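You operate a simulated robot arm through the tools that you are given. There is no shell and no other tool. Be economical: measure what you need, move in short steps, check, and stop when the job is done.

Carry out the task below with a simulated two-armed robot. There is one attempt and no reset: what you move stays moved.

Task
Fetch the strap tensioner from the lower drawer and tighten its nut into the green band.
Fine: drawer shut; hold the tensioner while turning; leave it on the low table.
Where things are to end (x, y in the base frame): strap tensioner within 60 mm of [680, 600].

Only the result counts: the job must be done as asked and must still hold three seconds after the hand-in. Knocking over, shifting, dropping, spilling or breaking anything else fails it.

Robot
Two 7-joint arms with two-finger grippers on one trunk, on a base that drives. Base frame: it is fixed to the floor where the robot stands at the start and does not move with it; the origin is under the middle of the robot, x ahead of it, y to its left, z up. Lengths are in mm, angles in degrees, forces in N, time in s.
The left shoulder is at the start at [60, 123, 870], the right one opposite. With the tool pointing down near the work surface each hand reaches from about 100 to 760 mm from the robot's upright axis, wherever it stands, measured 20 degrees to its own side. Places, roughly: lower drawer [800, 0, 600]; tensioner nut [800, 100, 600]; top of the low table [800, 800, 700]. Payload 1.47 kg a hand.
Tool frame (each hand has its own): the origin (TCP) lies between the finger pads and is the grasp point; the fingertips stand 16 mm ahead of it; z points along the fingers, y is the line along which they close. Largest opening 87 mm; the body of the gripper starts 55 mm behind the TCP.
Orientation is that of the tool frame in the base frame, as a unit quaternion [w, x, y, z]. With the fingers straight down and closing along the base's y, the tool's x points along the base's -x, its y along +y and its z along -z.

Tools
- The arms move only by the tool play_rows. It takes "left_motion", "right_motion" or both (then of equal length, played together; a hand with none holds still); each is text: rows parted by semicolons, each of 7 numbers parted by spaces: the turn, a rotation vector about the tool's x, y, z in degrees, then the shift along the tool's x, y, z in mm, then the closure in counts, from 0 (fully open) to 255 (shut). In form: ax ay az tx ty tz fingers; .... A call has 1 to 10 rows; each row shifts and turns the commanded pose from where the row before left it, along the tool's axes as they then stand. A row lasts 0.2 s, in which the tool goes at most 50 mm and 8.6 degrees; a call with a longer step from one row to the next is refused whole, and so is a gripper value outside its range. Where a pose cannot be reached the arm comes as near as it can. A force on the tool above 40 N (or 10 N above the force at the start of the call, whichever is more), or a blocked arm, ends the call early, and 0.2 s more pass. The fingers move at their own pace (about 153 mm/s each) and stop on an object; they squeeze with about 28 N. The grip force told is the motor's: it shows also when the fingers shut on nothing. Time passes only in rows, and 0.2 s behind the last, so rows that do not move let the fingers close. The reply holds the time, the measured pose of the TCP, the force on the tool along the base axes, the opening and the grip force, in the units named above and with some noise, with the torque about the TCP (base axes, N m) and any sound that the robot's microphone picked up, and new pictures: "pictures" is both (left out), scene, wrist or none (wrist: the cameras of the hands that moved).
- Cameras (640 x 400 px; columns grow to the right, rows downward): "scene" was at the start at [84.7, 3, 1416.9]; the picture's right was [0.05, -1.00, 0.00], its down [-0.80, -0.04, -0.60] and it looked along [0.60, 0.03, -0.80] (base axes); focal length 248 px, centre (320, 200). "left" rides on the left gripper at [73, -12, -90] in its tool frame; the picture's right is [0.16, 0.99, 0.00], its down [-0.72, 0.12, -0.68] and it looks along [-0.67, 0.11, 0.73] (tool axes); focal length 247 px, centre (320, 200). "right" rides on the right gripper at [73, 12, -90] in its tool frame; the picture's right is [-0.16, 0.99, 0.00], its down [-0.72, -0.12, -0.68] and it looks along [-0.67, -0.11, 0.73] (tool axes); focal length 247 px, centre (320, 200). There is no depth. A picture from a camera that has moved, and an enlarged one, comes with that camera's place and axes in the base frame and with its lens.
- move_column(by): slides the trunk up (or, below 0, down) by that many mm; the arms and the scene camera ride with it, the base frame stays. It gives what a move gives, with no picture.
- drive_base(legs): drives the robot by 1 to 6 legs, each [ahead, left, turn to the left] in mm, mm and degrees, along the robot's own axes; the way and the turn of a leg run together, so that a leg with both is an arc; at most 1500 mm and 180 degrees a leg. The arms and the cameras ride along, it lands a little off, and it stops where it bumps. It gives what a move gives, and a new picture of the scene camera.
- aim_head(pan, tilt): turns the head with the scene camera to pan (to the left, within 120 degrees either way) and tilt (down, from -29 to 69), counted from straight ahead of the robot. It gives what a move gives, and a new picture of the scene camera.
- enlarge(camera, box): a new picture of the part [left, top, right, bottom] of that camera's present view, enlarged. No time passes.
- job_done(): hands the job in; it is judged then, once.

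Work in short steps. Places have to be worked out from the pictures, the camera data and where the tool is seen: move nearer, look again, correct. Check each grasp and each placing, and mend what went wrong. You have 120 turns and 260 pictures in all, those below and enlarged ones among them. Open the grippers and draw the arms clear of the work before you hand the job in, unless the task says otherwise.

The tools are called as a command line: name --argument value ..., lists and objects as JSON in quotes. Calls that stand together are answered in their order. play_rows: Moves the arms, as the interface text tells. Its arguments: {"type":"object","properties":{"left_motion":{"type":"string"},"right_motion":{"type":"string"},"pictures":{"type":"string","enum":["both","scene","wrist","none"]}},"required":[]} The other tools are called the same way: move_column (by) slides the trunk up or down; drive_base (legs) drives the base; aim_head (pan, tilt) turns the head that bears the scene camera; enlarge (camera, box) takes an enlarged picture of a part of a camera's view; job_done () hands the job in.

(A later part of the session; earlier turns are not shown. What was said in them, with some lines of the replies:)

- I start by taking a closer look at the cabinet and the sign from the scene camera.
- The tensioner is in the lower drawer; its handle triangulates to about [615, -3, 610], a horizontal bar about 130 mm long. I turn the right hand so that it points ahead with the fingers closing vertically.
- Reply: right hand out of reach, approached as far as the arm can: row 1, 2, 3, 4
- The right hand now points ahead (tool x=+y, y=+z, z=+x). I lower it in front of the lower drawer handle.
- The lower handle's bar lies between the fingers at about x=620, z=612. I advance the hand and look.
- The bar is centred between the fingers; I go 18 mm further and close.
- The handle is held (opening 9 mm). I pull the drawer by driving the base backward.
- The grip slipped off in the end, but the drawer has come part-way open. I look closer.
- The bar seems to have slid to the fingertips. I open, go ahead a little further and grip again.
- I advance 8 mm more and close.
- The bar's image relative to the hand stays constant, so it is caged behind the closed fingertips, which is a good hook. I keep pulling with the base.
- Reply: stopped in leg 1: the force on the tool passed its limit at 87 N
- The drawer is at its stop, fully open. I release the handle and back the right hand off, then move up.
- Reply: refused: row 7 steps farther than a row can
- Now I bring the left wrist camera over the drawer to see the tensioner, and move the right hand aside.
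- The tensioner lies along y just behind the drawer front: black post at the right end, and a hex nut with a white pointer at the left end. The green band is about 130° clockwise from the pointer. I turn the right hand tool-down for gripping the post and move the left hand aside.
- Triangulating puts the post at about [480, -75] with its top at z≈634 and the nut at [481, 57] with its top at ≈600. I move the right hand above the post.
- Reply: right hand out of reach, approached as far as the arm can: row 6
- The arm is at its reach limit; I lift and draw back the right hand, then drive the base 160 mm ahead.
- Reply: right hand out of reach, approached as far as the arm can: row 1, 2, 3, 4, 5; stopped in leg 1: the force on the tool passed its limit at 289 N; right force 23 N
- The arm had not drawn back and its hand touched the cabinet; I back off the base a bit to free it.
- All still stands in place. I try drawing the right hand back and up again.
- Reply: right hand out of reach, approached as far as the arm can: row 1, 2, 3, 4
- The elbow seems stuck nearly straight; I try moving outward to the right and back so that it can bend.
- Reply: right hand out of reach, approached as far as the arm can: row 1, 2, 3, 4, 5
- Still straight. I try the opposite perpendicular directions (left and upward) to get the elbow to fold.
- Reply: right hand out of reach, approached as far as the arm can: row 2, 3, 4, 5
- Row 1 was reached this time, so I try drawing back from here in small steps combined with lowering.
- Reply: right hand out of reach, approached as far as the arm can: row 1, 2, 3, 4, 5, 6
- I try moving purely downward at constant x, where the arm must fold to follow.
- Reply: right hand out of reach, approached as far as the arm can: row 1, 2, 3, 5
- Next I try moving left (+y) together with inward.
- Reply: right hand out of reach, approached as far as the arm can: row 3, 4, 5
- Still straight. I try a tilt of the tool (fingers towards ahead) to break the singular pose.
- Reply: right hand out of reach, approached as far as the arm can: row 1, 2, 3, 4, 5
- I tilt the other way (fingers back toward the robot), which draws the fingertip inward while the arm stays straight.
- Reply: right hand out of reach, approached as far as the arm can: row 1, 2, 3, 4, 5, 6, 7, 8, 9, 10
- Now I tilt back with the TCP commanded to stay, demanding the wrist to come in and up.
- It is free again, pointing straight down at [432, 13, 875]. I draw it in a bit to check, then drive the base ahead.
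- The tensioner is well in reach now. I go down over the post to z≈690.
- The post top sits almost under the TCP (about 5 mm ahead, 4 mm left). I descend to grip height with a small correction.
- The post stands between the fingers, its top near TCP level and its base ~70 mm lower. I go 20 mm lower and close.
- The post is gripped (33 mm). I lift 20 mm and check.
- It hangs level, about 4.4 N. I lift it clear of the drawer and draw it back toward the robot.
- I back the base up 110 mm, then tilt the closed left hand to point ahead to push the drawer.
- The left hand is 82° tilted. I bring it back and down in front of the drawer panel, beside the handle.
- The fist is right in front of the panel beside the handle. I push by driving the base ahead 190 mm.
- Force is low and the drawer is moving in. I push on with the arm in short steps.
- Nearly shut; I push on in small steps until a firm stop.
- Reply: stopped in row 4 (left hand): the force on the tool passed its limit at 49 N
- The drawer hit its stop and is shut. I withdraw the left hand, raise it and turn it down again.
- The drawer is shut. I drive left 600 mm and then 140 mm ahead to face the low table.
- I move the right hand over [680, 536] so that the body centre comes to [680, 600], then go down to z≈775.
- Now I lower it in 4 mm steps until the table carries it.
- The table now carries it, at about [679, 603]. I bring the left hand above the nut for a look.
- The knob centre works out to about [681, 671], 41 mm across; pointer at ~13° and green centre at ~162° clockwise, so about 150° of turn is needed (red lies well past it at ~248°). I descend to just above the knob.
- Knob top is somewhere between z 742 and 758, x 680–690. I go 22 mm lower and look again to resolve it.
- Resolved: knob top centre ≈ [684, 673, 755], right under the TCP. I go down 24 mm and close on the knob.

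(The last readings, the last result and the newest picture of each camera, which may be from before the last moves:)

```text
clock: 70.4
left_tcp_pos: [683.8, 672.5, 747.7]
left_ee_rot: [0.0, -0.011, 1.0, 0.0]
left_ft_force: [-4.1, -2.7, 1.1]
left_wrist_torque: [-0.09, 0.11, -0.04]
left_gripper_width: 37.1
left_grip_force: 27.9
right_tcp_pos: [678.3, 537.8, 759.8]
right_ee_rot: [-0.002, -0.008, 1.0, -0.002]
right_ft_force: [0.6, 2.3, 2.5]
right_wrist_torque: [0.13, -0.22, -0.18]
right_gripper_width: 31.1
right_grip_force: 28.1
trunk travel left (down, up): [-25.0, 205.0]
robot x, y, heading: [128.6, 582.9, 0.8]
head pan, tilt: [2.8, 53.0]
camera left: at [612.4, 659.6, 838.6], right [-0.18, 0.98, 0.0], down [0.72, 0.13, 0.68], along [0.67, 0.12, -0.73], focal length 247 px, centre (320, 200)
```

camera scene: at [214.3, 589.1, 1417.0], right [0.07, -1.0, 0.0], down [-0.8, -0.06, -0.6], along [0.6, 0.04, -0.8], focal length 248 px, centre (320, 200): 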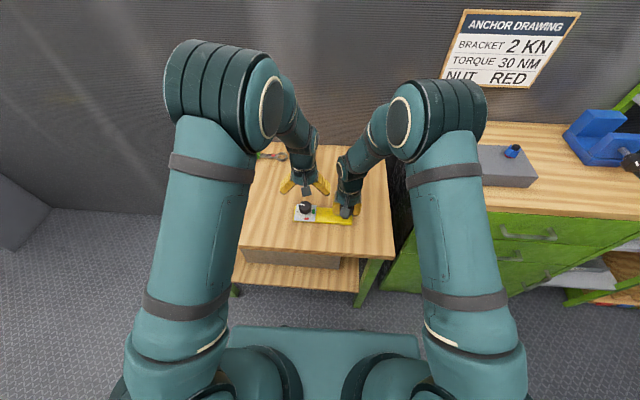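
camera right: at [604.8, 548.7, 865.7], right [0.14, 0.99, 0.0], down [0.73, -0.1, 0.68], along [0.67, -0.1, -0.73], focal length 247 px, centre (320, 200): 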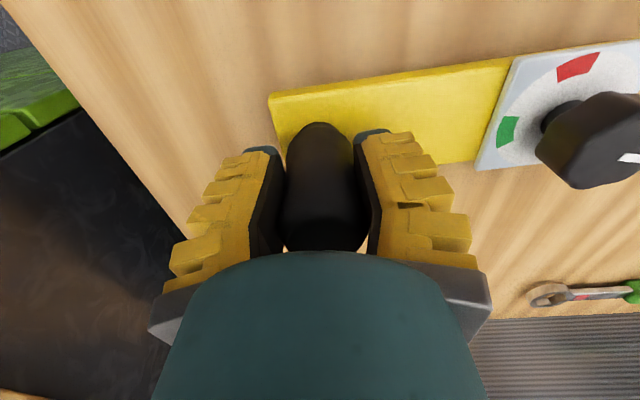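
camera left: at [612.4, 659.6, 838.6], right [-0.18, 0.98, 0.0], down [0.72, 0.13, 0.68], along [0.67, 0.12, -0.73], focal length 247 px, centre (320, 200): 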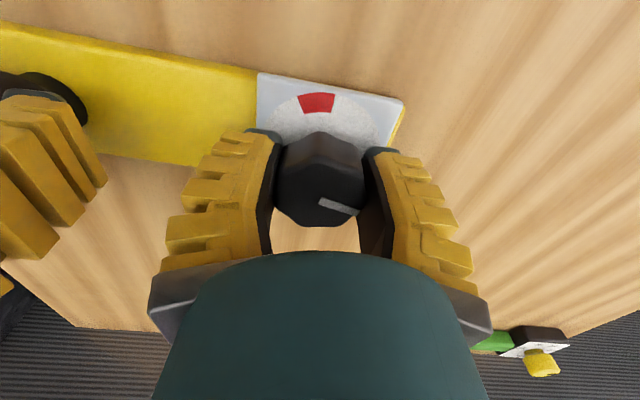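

The knob is gripped. I turn it clockwise 70° while the right hand holds the post.

play_rows --left_motion "0 0 7 0 0 0 255;0 0 7 0 0 0 255;0 0 7 0 0 0 255;0 0 7 0 0 0 255;0 0 7 0 0 0 255;0 0 7 0 0 0 255;0 0 7 0 0 0 255;0 0 7 0 0 0 255;0 0 7 0 0 0 255;0 0 7 0 0 0 255" --pictures "both"

```text
clock: 72.6
left_tcp_pos: [686.5, 674.5, 748.2]
left_ee_rot: [0.0, 0.565, 0.825, 0.0]
left_ft_force: [-0.6, -9.5, 1.2]
left_wrist_torque: [-0.45, -0.05, 0.09]
left_gripper_width: 35.3
left_grip_force: 27.7
right_tcp_pos: [679.9, 538.9, 759.3]
right_ee_rot: [-0.001, -0.009, 1.0, -0.001]
right_ft_force: [1.9, 12.4, 2.9]
right_wrist_torque: [0.18, -0.2, 0.0]
right_gripper_width: 30.3
right_grip_force: 28.0
trunk travel left (down, up): [-25.0, 205.0]
robot x, y, heading: [128.2, 583.7, 1.4]
head pan, tilt: [2.8, 53.0]
camera scene: at [214.4, 589.5, 1417.0], right [0.07, -1.0, 0.0], down [-0.8, -0.06, -0.6], along [0.6, 0.04, -0.8], focal length 248 px, centre (320, 200)
camera left: at [648.4, 737.8, 838.8], right [0.86, 0.5, 0.0], down [0.37, -0.63, 0.68], along [0.34, -0.59, -0.73], focal length 247 px, centre (320, 200)
```

scene: 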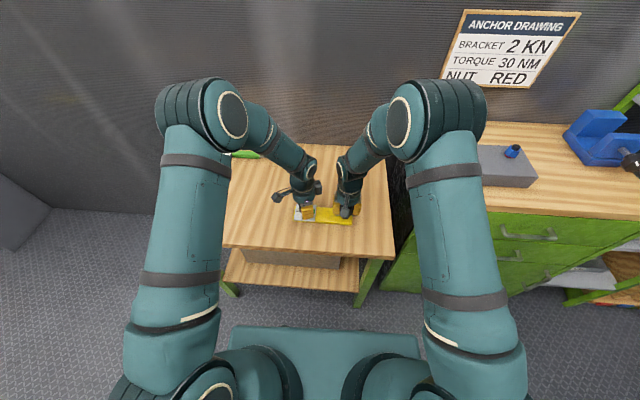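
left: 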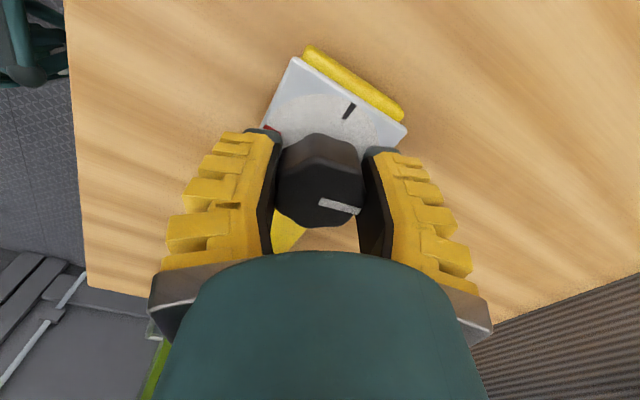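

The pointer rides with the hand and the body stays put. I turn on another 70°.

play_rows --left_motion "0 0 7 0 0 0 255;0 0 7 0 0 0 255;0 0 7 0 0 0 255;0 0 7 0 0 0 255;0 0 7 0 0 0 255;0 0 7 0 0 0 255;0 0 7 0 0 0 255;0 0 7 0 0 0 255;0 0 7 0 0 0 255;0 0 7 0 0 0 255" --pictures "both"

```text
clock: 74.8
left_tcp_pos: [684.6, 674.0, 748.0]
left_ee_rot: [0.001, 0.937, 0.351, 0.001]
left_ft_force: [5.3, -17.8, 0.8]
left_wrist_torque: [-0.15, -0.21, 0.17]
left_gripper_width: 34.7
left_grip_force: 28.3
right_tcp_pos: [678.8, 537.7, 758.8]
right_ee_rot: [-0.002, -0.009, 1.0, -0.002]
right_ft_force: [-5.4, 16.5, 4.2]
right_wrist_torque: [0.14, -0.05, 0.3]
right_gripper_width: 29.3
right_grip_force: 28.2
trunk travel left (down, up): [-25.0, 205.0]
robot x, y, heading: [128.8, 579.7, 1.4]
head pan, tilt: [2.8, 53.0]
camera scene: at [214.1, 589.0, 1417.0], right [0.07, -1.0, 0.0], down [-0.8, -0.06, -0.6], along [0.6, 0.04, -0.8], focal length 248 px, centre (320, 200)
camera left: at [732.0, 730.9, 838.2], right [0.77, -0.64, 0.0], down [-0.47, -0.56, 0.68], along [-0.43, -0.52, -0.73], focal length 247 px, centre (320, 200)
```

scene: 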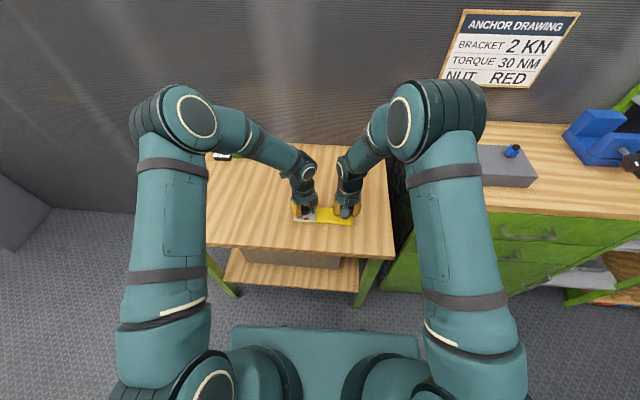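
left: 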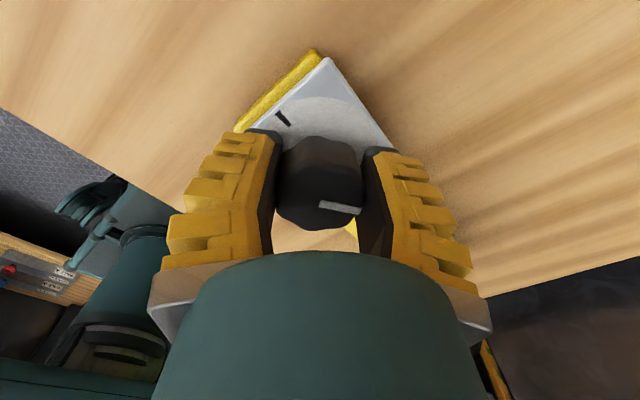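

About 140° has been turned, with a slight slip. I add 10° more, then open the left hand and rise to check the pointer.

play_rows --left_motion "0 0 5 0 0 0 255;0 0 5 0 0 0 255;0 0 0 0 0 0 255;0 0 0 0 0 0 0;0 0 0 0 0 0 0;0 0 0 0 0 0 0;0 0 0 0 0 -30 0;0 0 0 0 0 -30 0" --pictures "wrist"

enlarge --camera "left" --box '[220, 60, 420, 185]'

```text
clock: 76.6
left_tcp_pos: [686.2, 674.8, 809.2]
left_ee_rot: [-0.001, 0.963, 0.27, 0.001]
left_ft_force: [0.3, 0.2, 0.4]
left_wrist_torque: [-0.01, 0.02, 0.01]
left_gripper_width: 87.0
left_grip_force: 0.1
right_tcp_pos: [678.3, 537.8, 759.8]
right_ee_rot: [-0.001, -0.008, 1.0, -0.001]
right_ft_force: [-2.6, -2.3, 5.8]
right_wrist_torque: [0.05, -0.14, -0.05]
right_gripper_width: 29.2
right_grip_force: 28.4
trunk travel left (down, up): [-25.0, 205.0]
robot x, y, heading: [126.4, 582.0, 1.2]
head pan, tilt: [2.8, 53.0]
camera left: at [743.1, 722.7, 900.2], right [0.65, -0.76, 0.0], down [-0.56, -0.47, 0.68], along [-0.52, -0.44, -0.73], focal length 247 px, centre (320, 200)
```

left: 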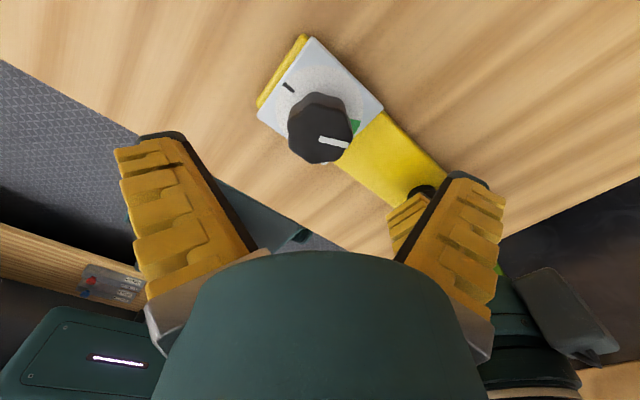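

```text
3.20 times, centred on (320, 122) of left
camera zoom: at [743.1, 722.7, 900.2], right [0.65, -0.76, 0.0], down [-0.56, -0.47, 0.68], along [-0.52, -0.44, -0.73], focal length 790 px, centre (320, 448)
```

zoom: 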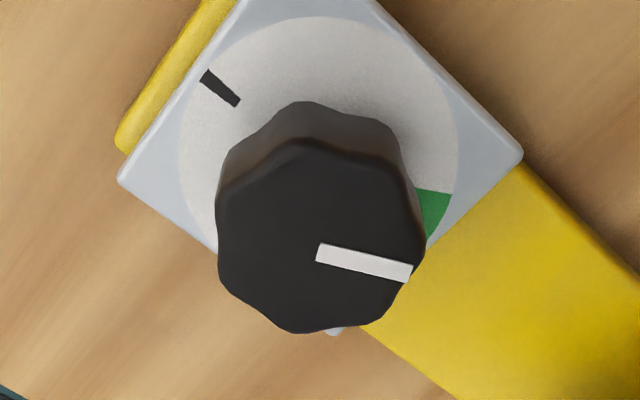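

The pointer seems near the start edge of the green. I move the left hand aside for an unobstructed look with the scene camera.

play_rows --left_motion "0 0 0 0 0 -30 0;0 0 0 30 35 0 0;0 0 0 30 35 0 0;0 0 0 20 35 0 0" --pictures "scene"

enlarge --camera "scene" --box '[280, 185, 360, 235]'

```text
clock: 77.6
left_tcp_pos: [808.3, 624.8, 836.2]
left_ee_rot: [0.001, 0.963, 0.271, 0.0]
left_ft_force: [0.4, 0.0, 0.6]
left_wrist_torque: [0.03, -0.03, 0.05]
left_gripper_width: 87.0
left_grip_force: 0.1
right_tcp_pos: [679.7, 538.5, 760.4]
right_ee_rot: [-0.001, -0.009, 1.0, -0.001]
right_ft_force: [-0.4, 0.9, -0.3]
right_wrist_torque: [0.31, 0.09, -0.09]
right_gripper_width: 29.1
right_grip_force: 27.6
trunk travel left (down, up): [-25.0, 205.0]
robot x, y, heading: [130.6, 583.0, 1.3]
head pan, tilt: [2.8, 53.0]
camera scene: at [214.6, 589.1, 1416.9], right [0.07, -1.0, 0.0], down [-0.8, -0.06, -0.6], along [0.6, 0.04, -0.8], focal length 248 px, centre (320, 200)
```

scene: 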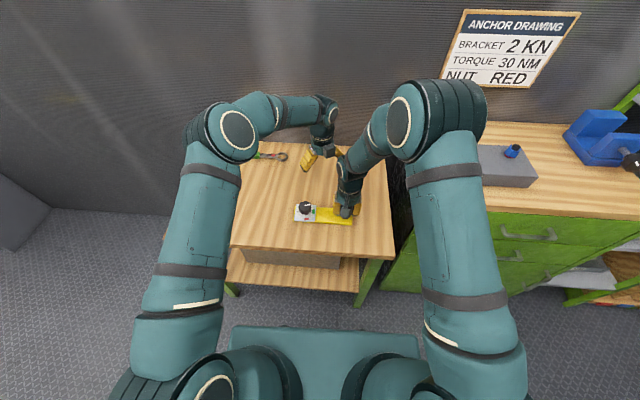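

```text
8.00 times, centred on (320, 210) of scene
camera zoom: at [214.6, 589.1, 1416.9], right [0.07, -1.0, 0.0], down [-0.8, -0.06, -0.6], along [0.6, 0.04, -0.8], focal length 1988 px, centre (320, 120)
```

zoom: 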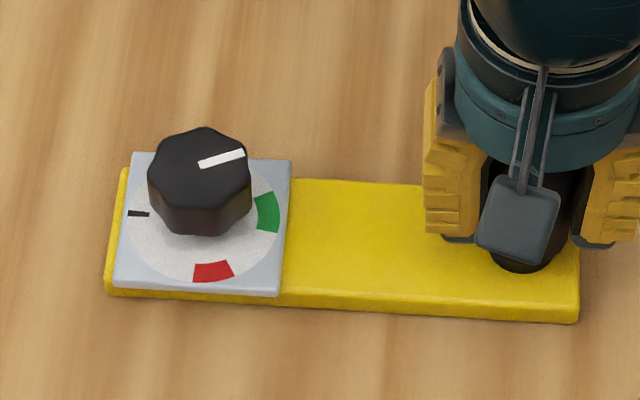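

This view is clean: green spans about 145°–186° and the pointer is at about 158°. I zoom further to be sure.

enlarge --camera "scene" --box '[290, 196, 322, 216]'

enlarge --camera "right" --box '[440, 60, 640, 185]'

```text
16.00 times, centred on (306, 206) of scene
camera zoom: at [214.6, 589.1, 1416.9], right [0.07, -1.0, 0.0], down [-0.8, -0.06, -0.6], along [0.6, 0.04, -0.8], focal length 3976 px, centre (544, 104)
```

zoom: 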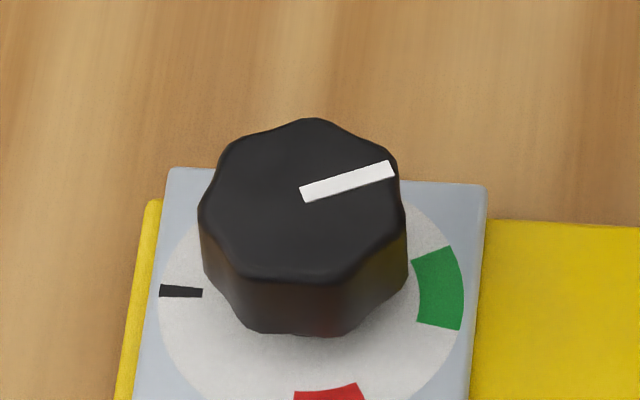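

```text
3.20 times, centred on (540, 122) of right
camera zoom: at [605.2, 548.5, 850.3], right [0.14, 0.99, 0.0], down [0.73, -0.1, 0.68], along [0.67, -0.1, -0.73], focal length 790 px, centre (-384, 448)
```

zoom: 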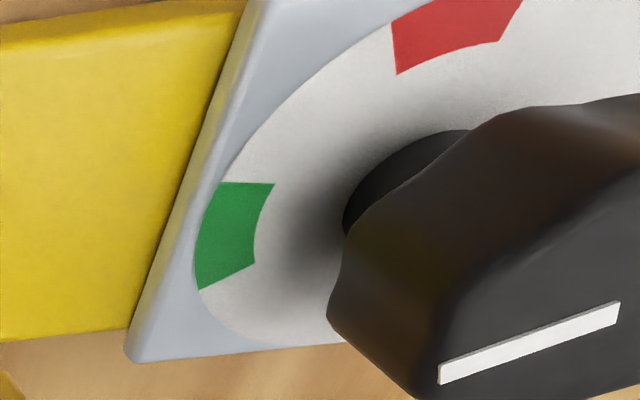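

The green edges' radial lines put the pointer inside the band but only about 8° past its start edge. I regrip the knob the same way and turn ~10° more to centre it.

play_rows --left_motion "0 0 0 -27 -36 0 0;0 0 0 -27 -36 0 0;0 0 0 -26 -34 0 0;0 0 0 0 0 25 0;0 0 0 0 0 25 0;0 0 0 0 0 25 0;0 0 0 0 0 13 0" --pictures "wrist"

```text
clock: 79.2
left_tcp_pos: [684.1, 676.2, 752.8]
left_ee_rot: [0.0, 0.963, 0.269, 0.001]
left_ft_force: [-0.2, -0.6, -0.5]
left_wrist_torque: [-0.01, 0.01, 0.01]
left_gripper_width: 86.8
left_grip_force: 0.0
right_tcp_pos: [679.6, 537.1, 758.5]
right_ee_rot: [-0.001, -0.008, 1.0, -0.002]
right_ft_force: [-2.6, -1.5, 1.4]
right_wrist_torque: [0.02, 0.02, 0.03]
right_gripper_width: 28.9
right_grip_force: 28.0
trunk travel left (down, up): [-25.0, 205.0]
robot x, y, heading: [132.6, 585.7, 1.3]
head pan, tilt: [2.8, 53.0]
camera left: at [740.9, 724.1, 842.4], right [0.65, -0.76, 0.0], down [-0.56, -0.47, 0.68], along [-0.52, -0.44, -0.73], focal length 247 px, centre (320, 200)
```

left: 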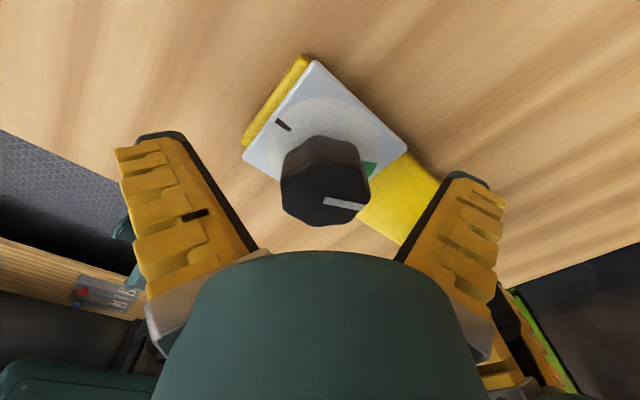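

Centred within 2 mm. I close, turn 11°, release and lift.

play_rows --left_motion "0 0 0 0 2 4 0;0 0 0 0 0 0 255;0 0 0 0 0 0 255;0 0 0 0 0 0 255;0 0 5.5 0 0 0 255;0 0 5.5 0 0 0 255;0 0 0 0 0 0 255" --pictures "wrist"

```text
clock: 80.8
left_tcp_pos: [684.6, 674.2, 748.6]
left_ee_rot: [0.0, 0.985, 0.175, 0.001]
left_ft_force: [-9.8, 1.1, 16.6]
left_wrist_torque: [0.06, 0.07, -0.03]
left_gripper_width: 35.2
left_grip_force: 28.1
right_tcp_pos: [678.7, 537.5, 759.9]
right_ee_rot: [-0.001, -0.009, 1.0, -0.002]
right_ft_force: [4.6, 0.4, -5.9]
right_wrist_torque: [-0.03, 0.04, -0.26]
right_gripper_width: 28.8
right_grip_force: 28.2
trunk travel left (down, up): [-25.0, 205.0]
robot x, y, heading: [132.1, 584.9, 1.3]
head pan, tilt: [2.8, 53.0]
camera left: at [749.7, 709.6, 837.9], right [0.49, -0.87, 0.0], down [-0.64, -0.36, 0.68], along [-0.59, -0.33, -0.73], focal length 247 px, centre (320, 200)
```

left: 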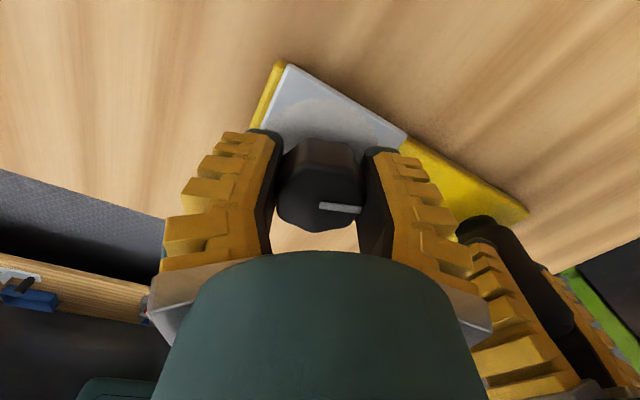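

I release, lift and move the left hand away to check.

play_rows --left_motion "0 0 0 0 0 0 0;0 0 0 0 0 0 0;0 0 0 0 0 0 0;0 0 0 0 0 -30 0;0 0 0 0 0 -35 0;0 0 0 0 0 -30 0;0 0 0 35 -30 0 0;0 0 0 35 -30 0 0;0 0 0 35 -30 0 0" --pictures "scene"

enlarge --camera "scene" --box '[290, 196, 322, 216]'

```text
clock: 82.8
left_tcp_pos: [753.3, 797.9, 839.8]
left_ee_rot: [0.0, 0.984, 0.176, 0.001]
left_ft_force: [-0.7, 0.1, -1.0]
left_wrist_torque: [0.03, -0.01, 0.02]
left_gripper_width: 86.7
left_grip_force: 0.0
right_tcp_pos: [680.0, 537.4, 759.3]
right_ee_rot: [-0.001, -0.009, 1.0, -0.002]
right_ft_force: [1.0, 1.3, 0.0]
right_wrist_torque: [-0.2, 0.05, -0.07]
right_gripper_width: 28.7
right_grip_force: 28.2
trunk travel left (down, up): [-25.0, 205.0]
robot x, y, heading: [130.2, 588.3, 1.0]
head pan, tilt: [2.8, 53.0]
camera scene: at [214.6, 589.5, 1416.9], right [0.07, -1.0, 0.0], down [-0.8, -0.06, -0.6], along [0.6, 0.04, -0.8], focal length 248 px, centre (320, 200)
```

scene: 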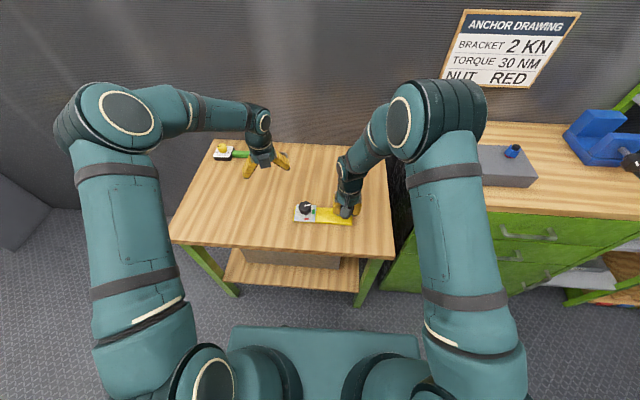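

```text
16.00 times, centred on (306, 206) of scene
camera zoom: at [214.6, 589.5, 1416.9], right [0.07, -1.0, 0.0], down [-0.8, -0.06, -0.6], along [0.6, 0.04, -0.8], focal length 3976 px, centre (544, 104)
```

zoom: 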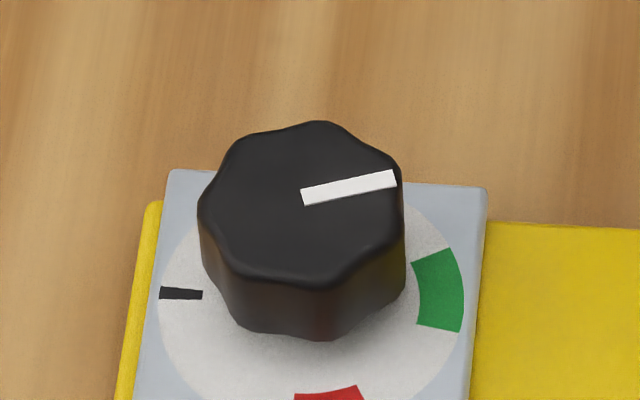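

The pointer is now well inside the green (about a third into the band). I open the right hand and lift it straight up off the post.

play_rows --right_motion "0 0 0 0 0 0 200;0 0 0 0 0 0 100;0 0 0 0 0 0 0;0 0 0 0 0 0 0;0 0 0 0 0 -20 0;0 0 0 0 0 -35 0;0 0 0 0 0 -40 0;0 0 0 0 0 -40 0;0 0 0 30 -30 0 0;0 0 0 30 -30 0 0" --pictures "scene"

enlarge --camera "scene" --box '[280, 185, 360, 235]'

```text
clock: 85.0
left_tcp_pos: [751.8, 797.0, 841.3]
left_ee_rot: [0.0, 0.984, 0.176, 0.0]
left_ft_force: [0.0, -0.7, -0.6]
left_wrist_torque: [-0.01, 0.0, 0.01]
left_gripper_width: 86.8
left_grip_force: 0.0
right_tcp_pos: [619.3, 477.6, 895.3]
right_ee_rot: [-0.001, -0.01, 1.0, -0.001]
right_ft_force: [-0.4, -0.3, -0.4]
right_wrist_torque: [0.04, 0.01, 0.0]
right_gripper_width: 87.1
right_grip_force: 0.1
trunk travel left (down, up): [-25.0, 205.0]
robot x, y, heading: [131.9, 582.2, 1.2]
head pan, tilt: [2.8, 53.0]
camera scene: at [214.1, 588.8, 1417.0], right [0.07, -1.0, 0.0], down [-0.8, -0.06, -0.6], along [0.6, 0.04, -0.8], focal length 248 px, centre (320, 200)
```

scene: 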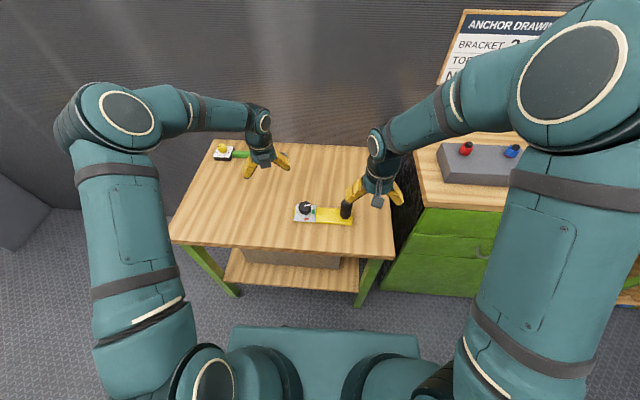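

```text
8.00 times, centred on (320, 210) of scene
camera zoom: at [214.1, 588.8, 1417.0], right [0.07, -1.0, 0.0], down [-0.8, -0.06, -0.6], along [0.6, 0.04, -0.8], focal length 1988 px, centre (320, 120)
```

zoom: 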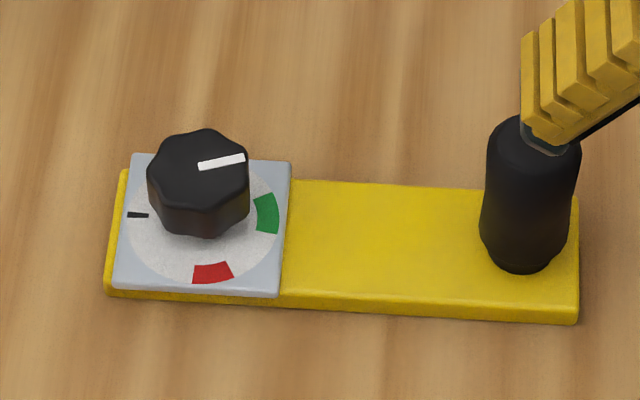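

The tensioner stands free at about [681, 605], pointer in the green. I check that the drawer is still shut while backing the base away a little to clear the arms.

drive_base --legs '[[-200, 0, 0]]'

aim_head --pan -35 --tilt 45

```text
clock: 86.5
left_tcp_pos: [559.0, 789.5, 842.4]
left_ee_rot: [0.0, 0.985, 0.172, 0.001]
left_ft_force: [0.1, -0.3, 0.0]
left_wrist_torque: [0.01, -0.07, -0.03]
left_gripper_width: 86.7
left_grip_force: 0.1
right_tcp_pos: [423.4, 471.0, 894.9]
right_ee_rot: [-0.001, -0.005, 1.0, -0.001]
right_ft_force: [0.1, 0.2, 1.1]
right_wrist_torque: [-0.03, 0.02, 0.01]
right_gripper_width: 86.9
right_grip_force: 0.1
trunk travel left (down, up): [-25.0, 205.0]
robot x, y, heading: [-63.4, 578.4, 1.1]
head pan, tilt: [2.8, 53.0]
camera scene: at [18.2, 584.8, 1417.0], right [0.06, -1.0, 0.0], down [-0.8, -0.05, -0.6], along [0.6, 0.04, -0.8], focal length 248 px, centre (320, 200)
```

scene: 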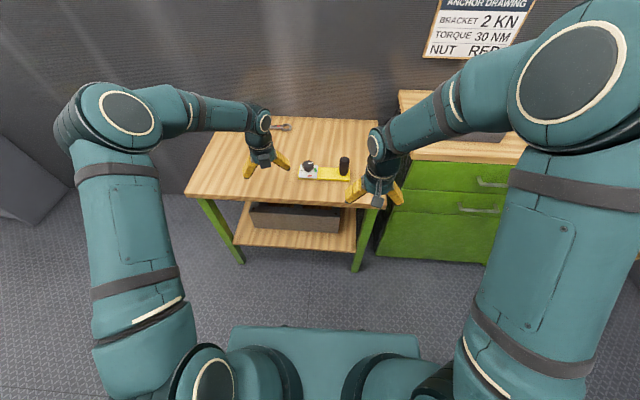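

```text
clock: 87.6
left_tcp_pos: [558.0, 790.0, 841.2]
left_ee_rot: [0.0, 0.985, 0.173, 0.001]
left_ft_force: [-0.4, 0.1, 0.0]
left_wrist_torque: [-0.02, -0.02, 0.01]
left_gripper_width: 87.0
left_grip_force: 0.1
right_tcp_pos: [422.6, 471.1, 894.6]
right_ee_rot: [-0.001, -0.006, 1.0, -0.002]
right_ft_force: [-0.1, 0.6, -0.6]
right_wrist_torque: [-0.02, 0.0, 0.0]
right_gripper_width: 86.8
right_grip_force: 0.0
trunk travel left (down, up): [-25.0, 205.0]
robot x, y, heading: [-66.7, 579.2, 0.9]
head pan, tilt: [-35.0, 45.0]
camera scene: at [12.7, 534.5, 1427.8], right [-0.56, -0.83, 0.0], down [-0.59, 0.4, -0.71], along [0.59, -0.4, -0.71], focal length 248 px, centre (320, 200)
```

scene: 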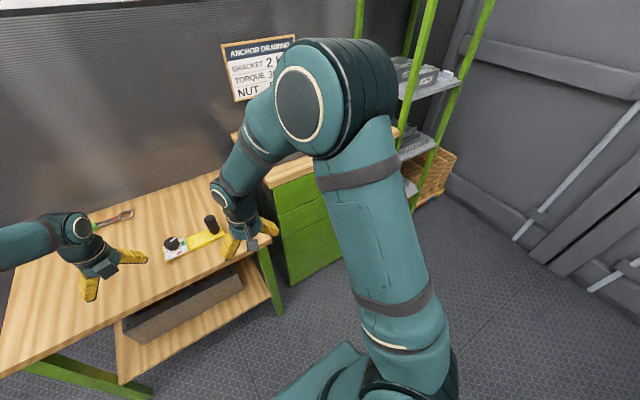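

The cabinet front is flush with both drawers shut. The tensioner stands on the table, and both grippers are open and clear, so I hand in.

job_done

```text
The job is handed in.
```

The strap tensioner is out of the lower drawer and standing on the low table at about [681, 605], with its nut turned to about a third of the way into the green band. I held the post with the right hand while the left turned the nut. The drawer is shut, and both hands are open and clear.

One slip along the way: the right hand bumped the cabinet during a drive, but the pictures afterwards showed nothing moved.
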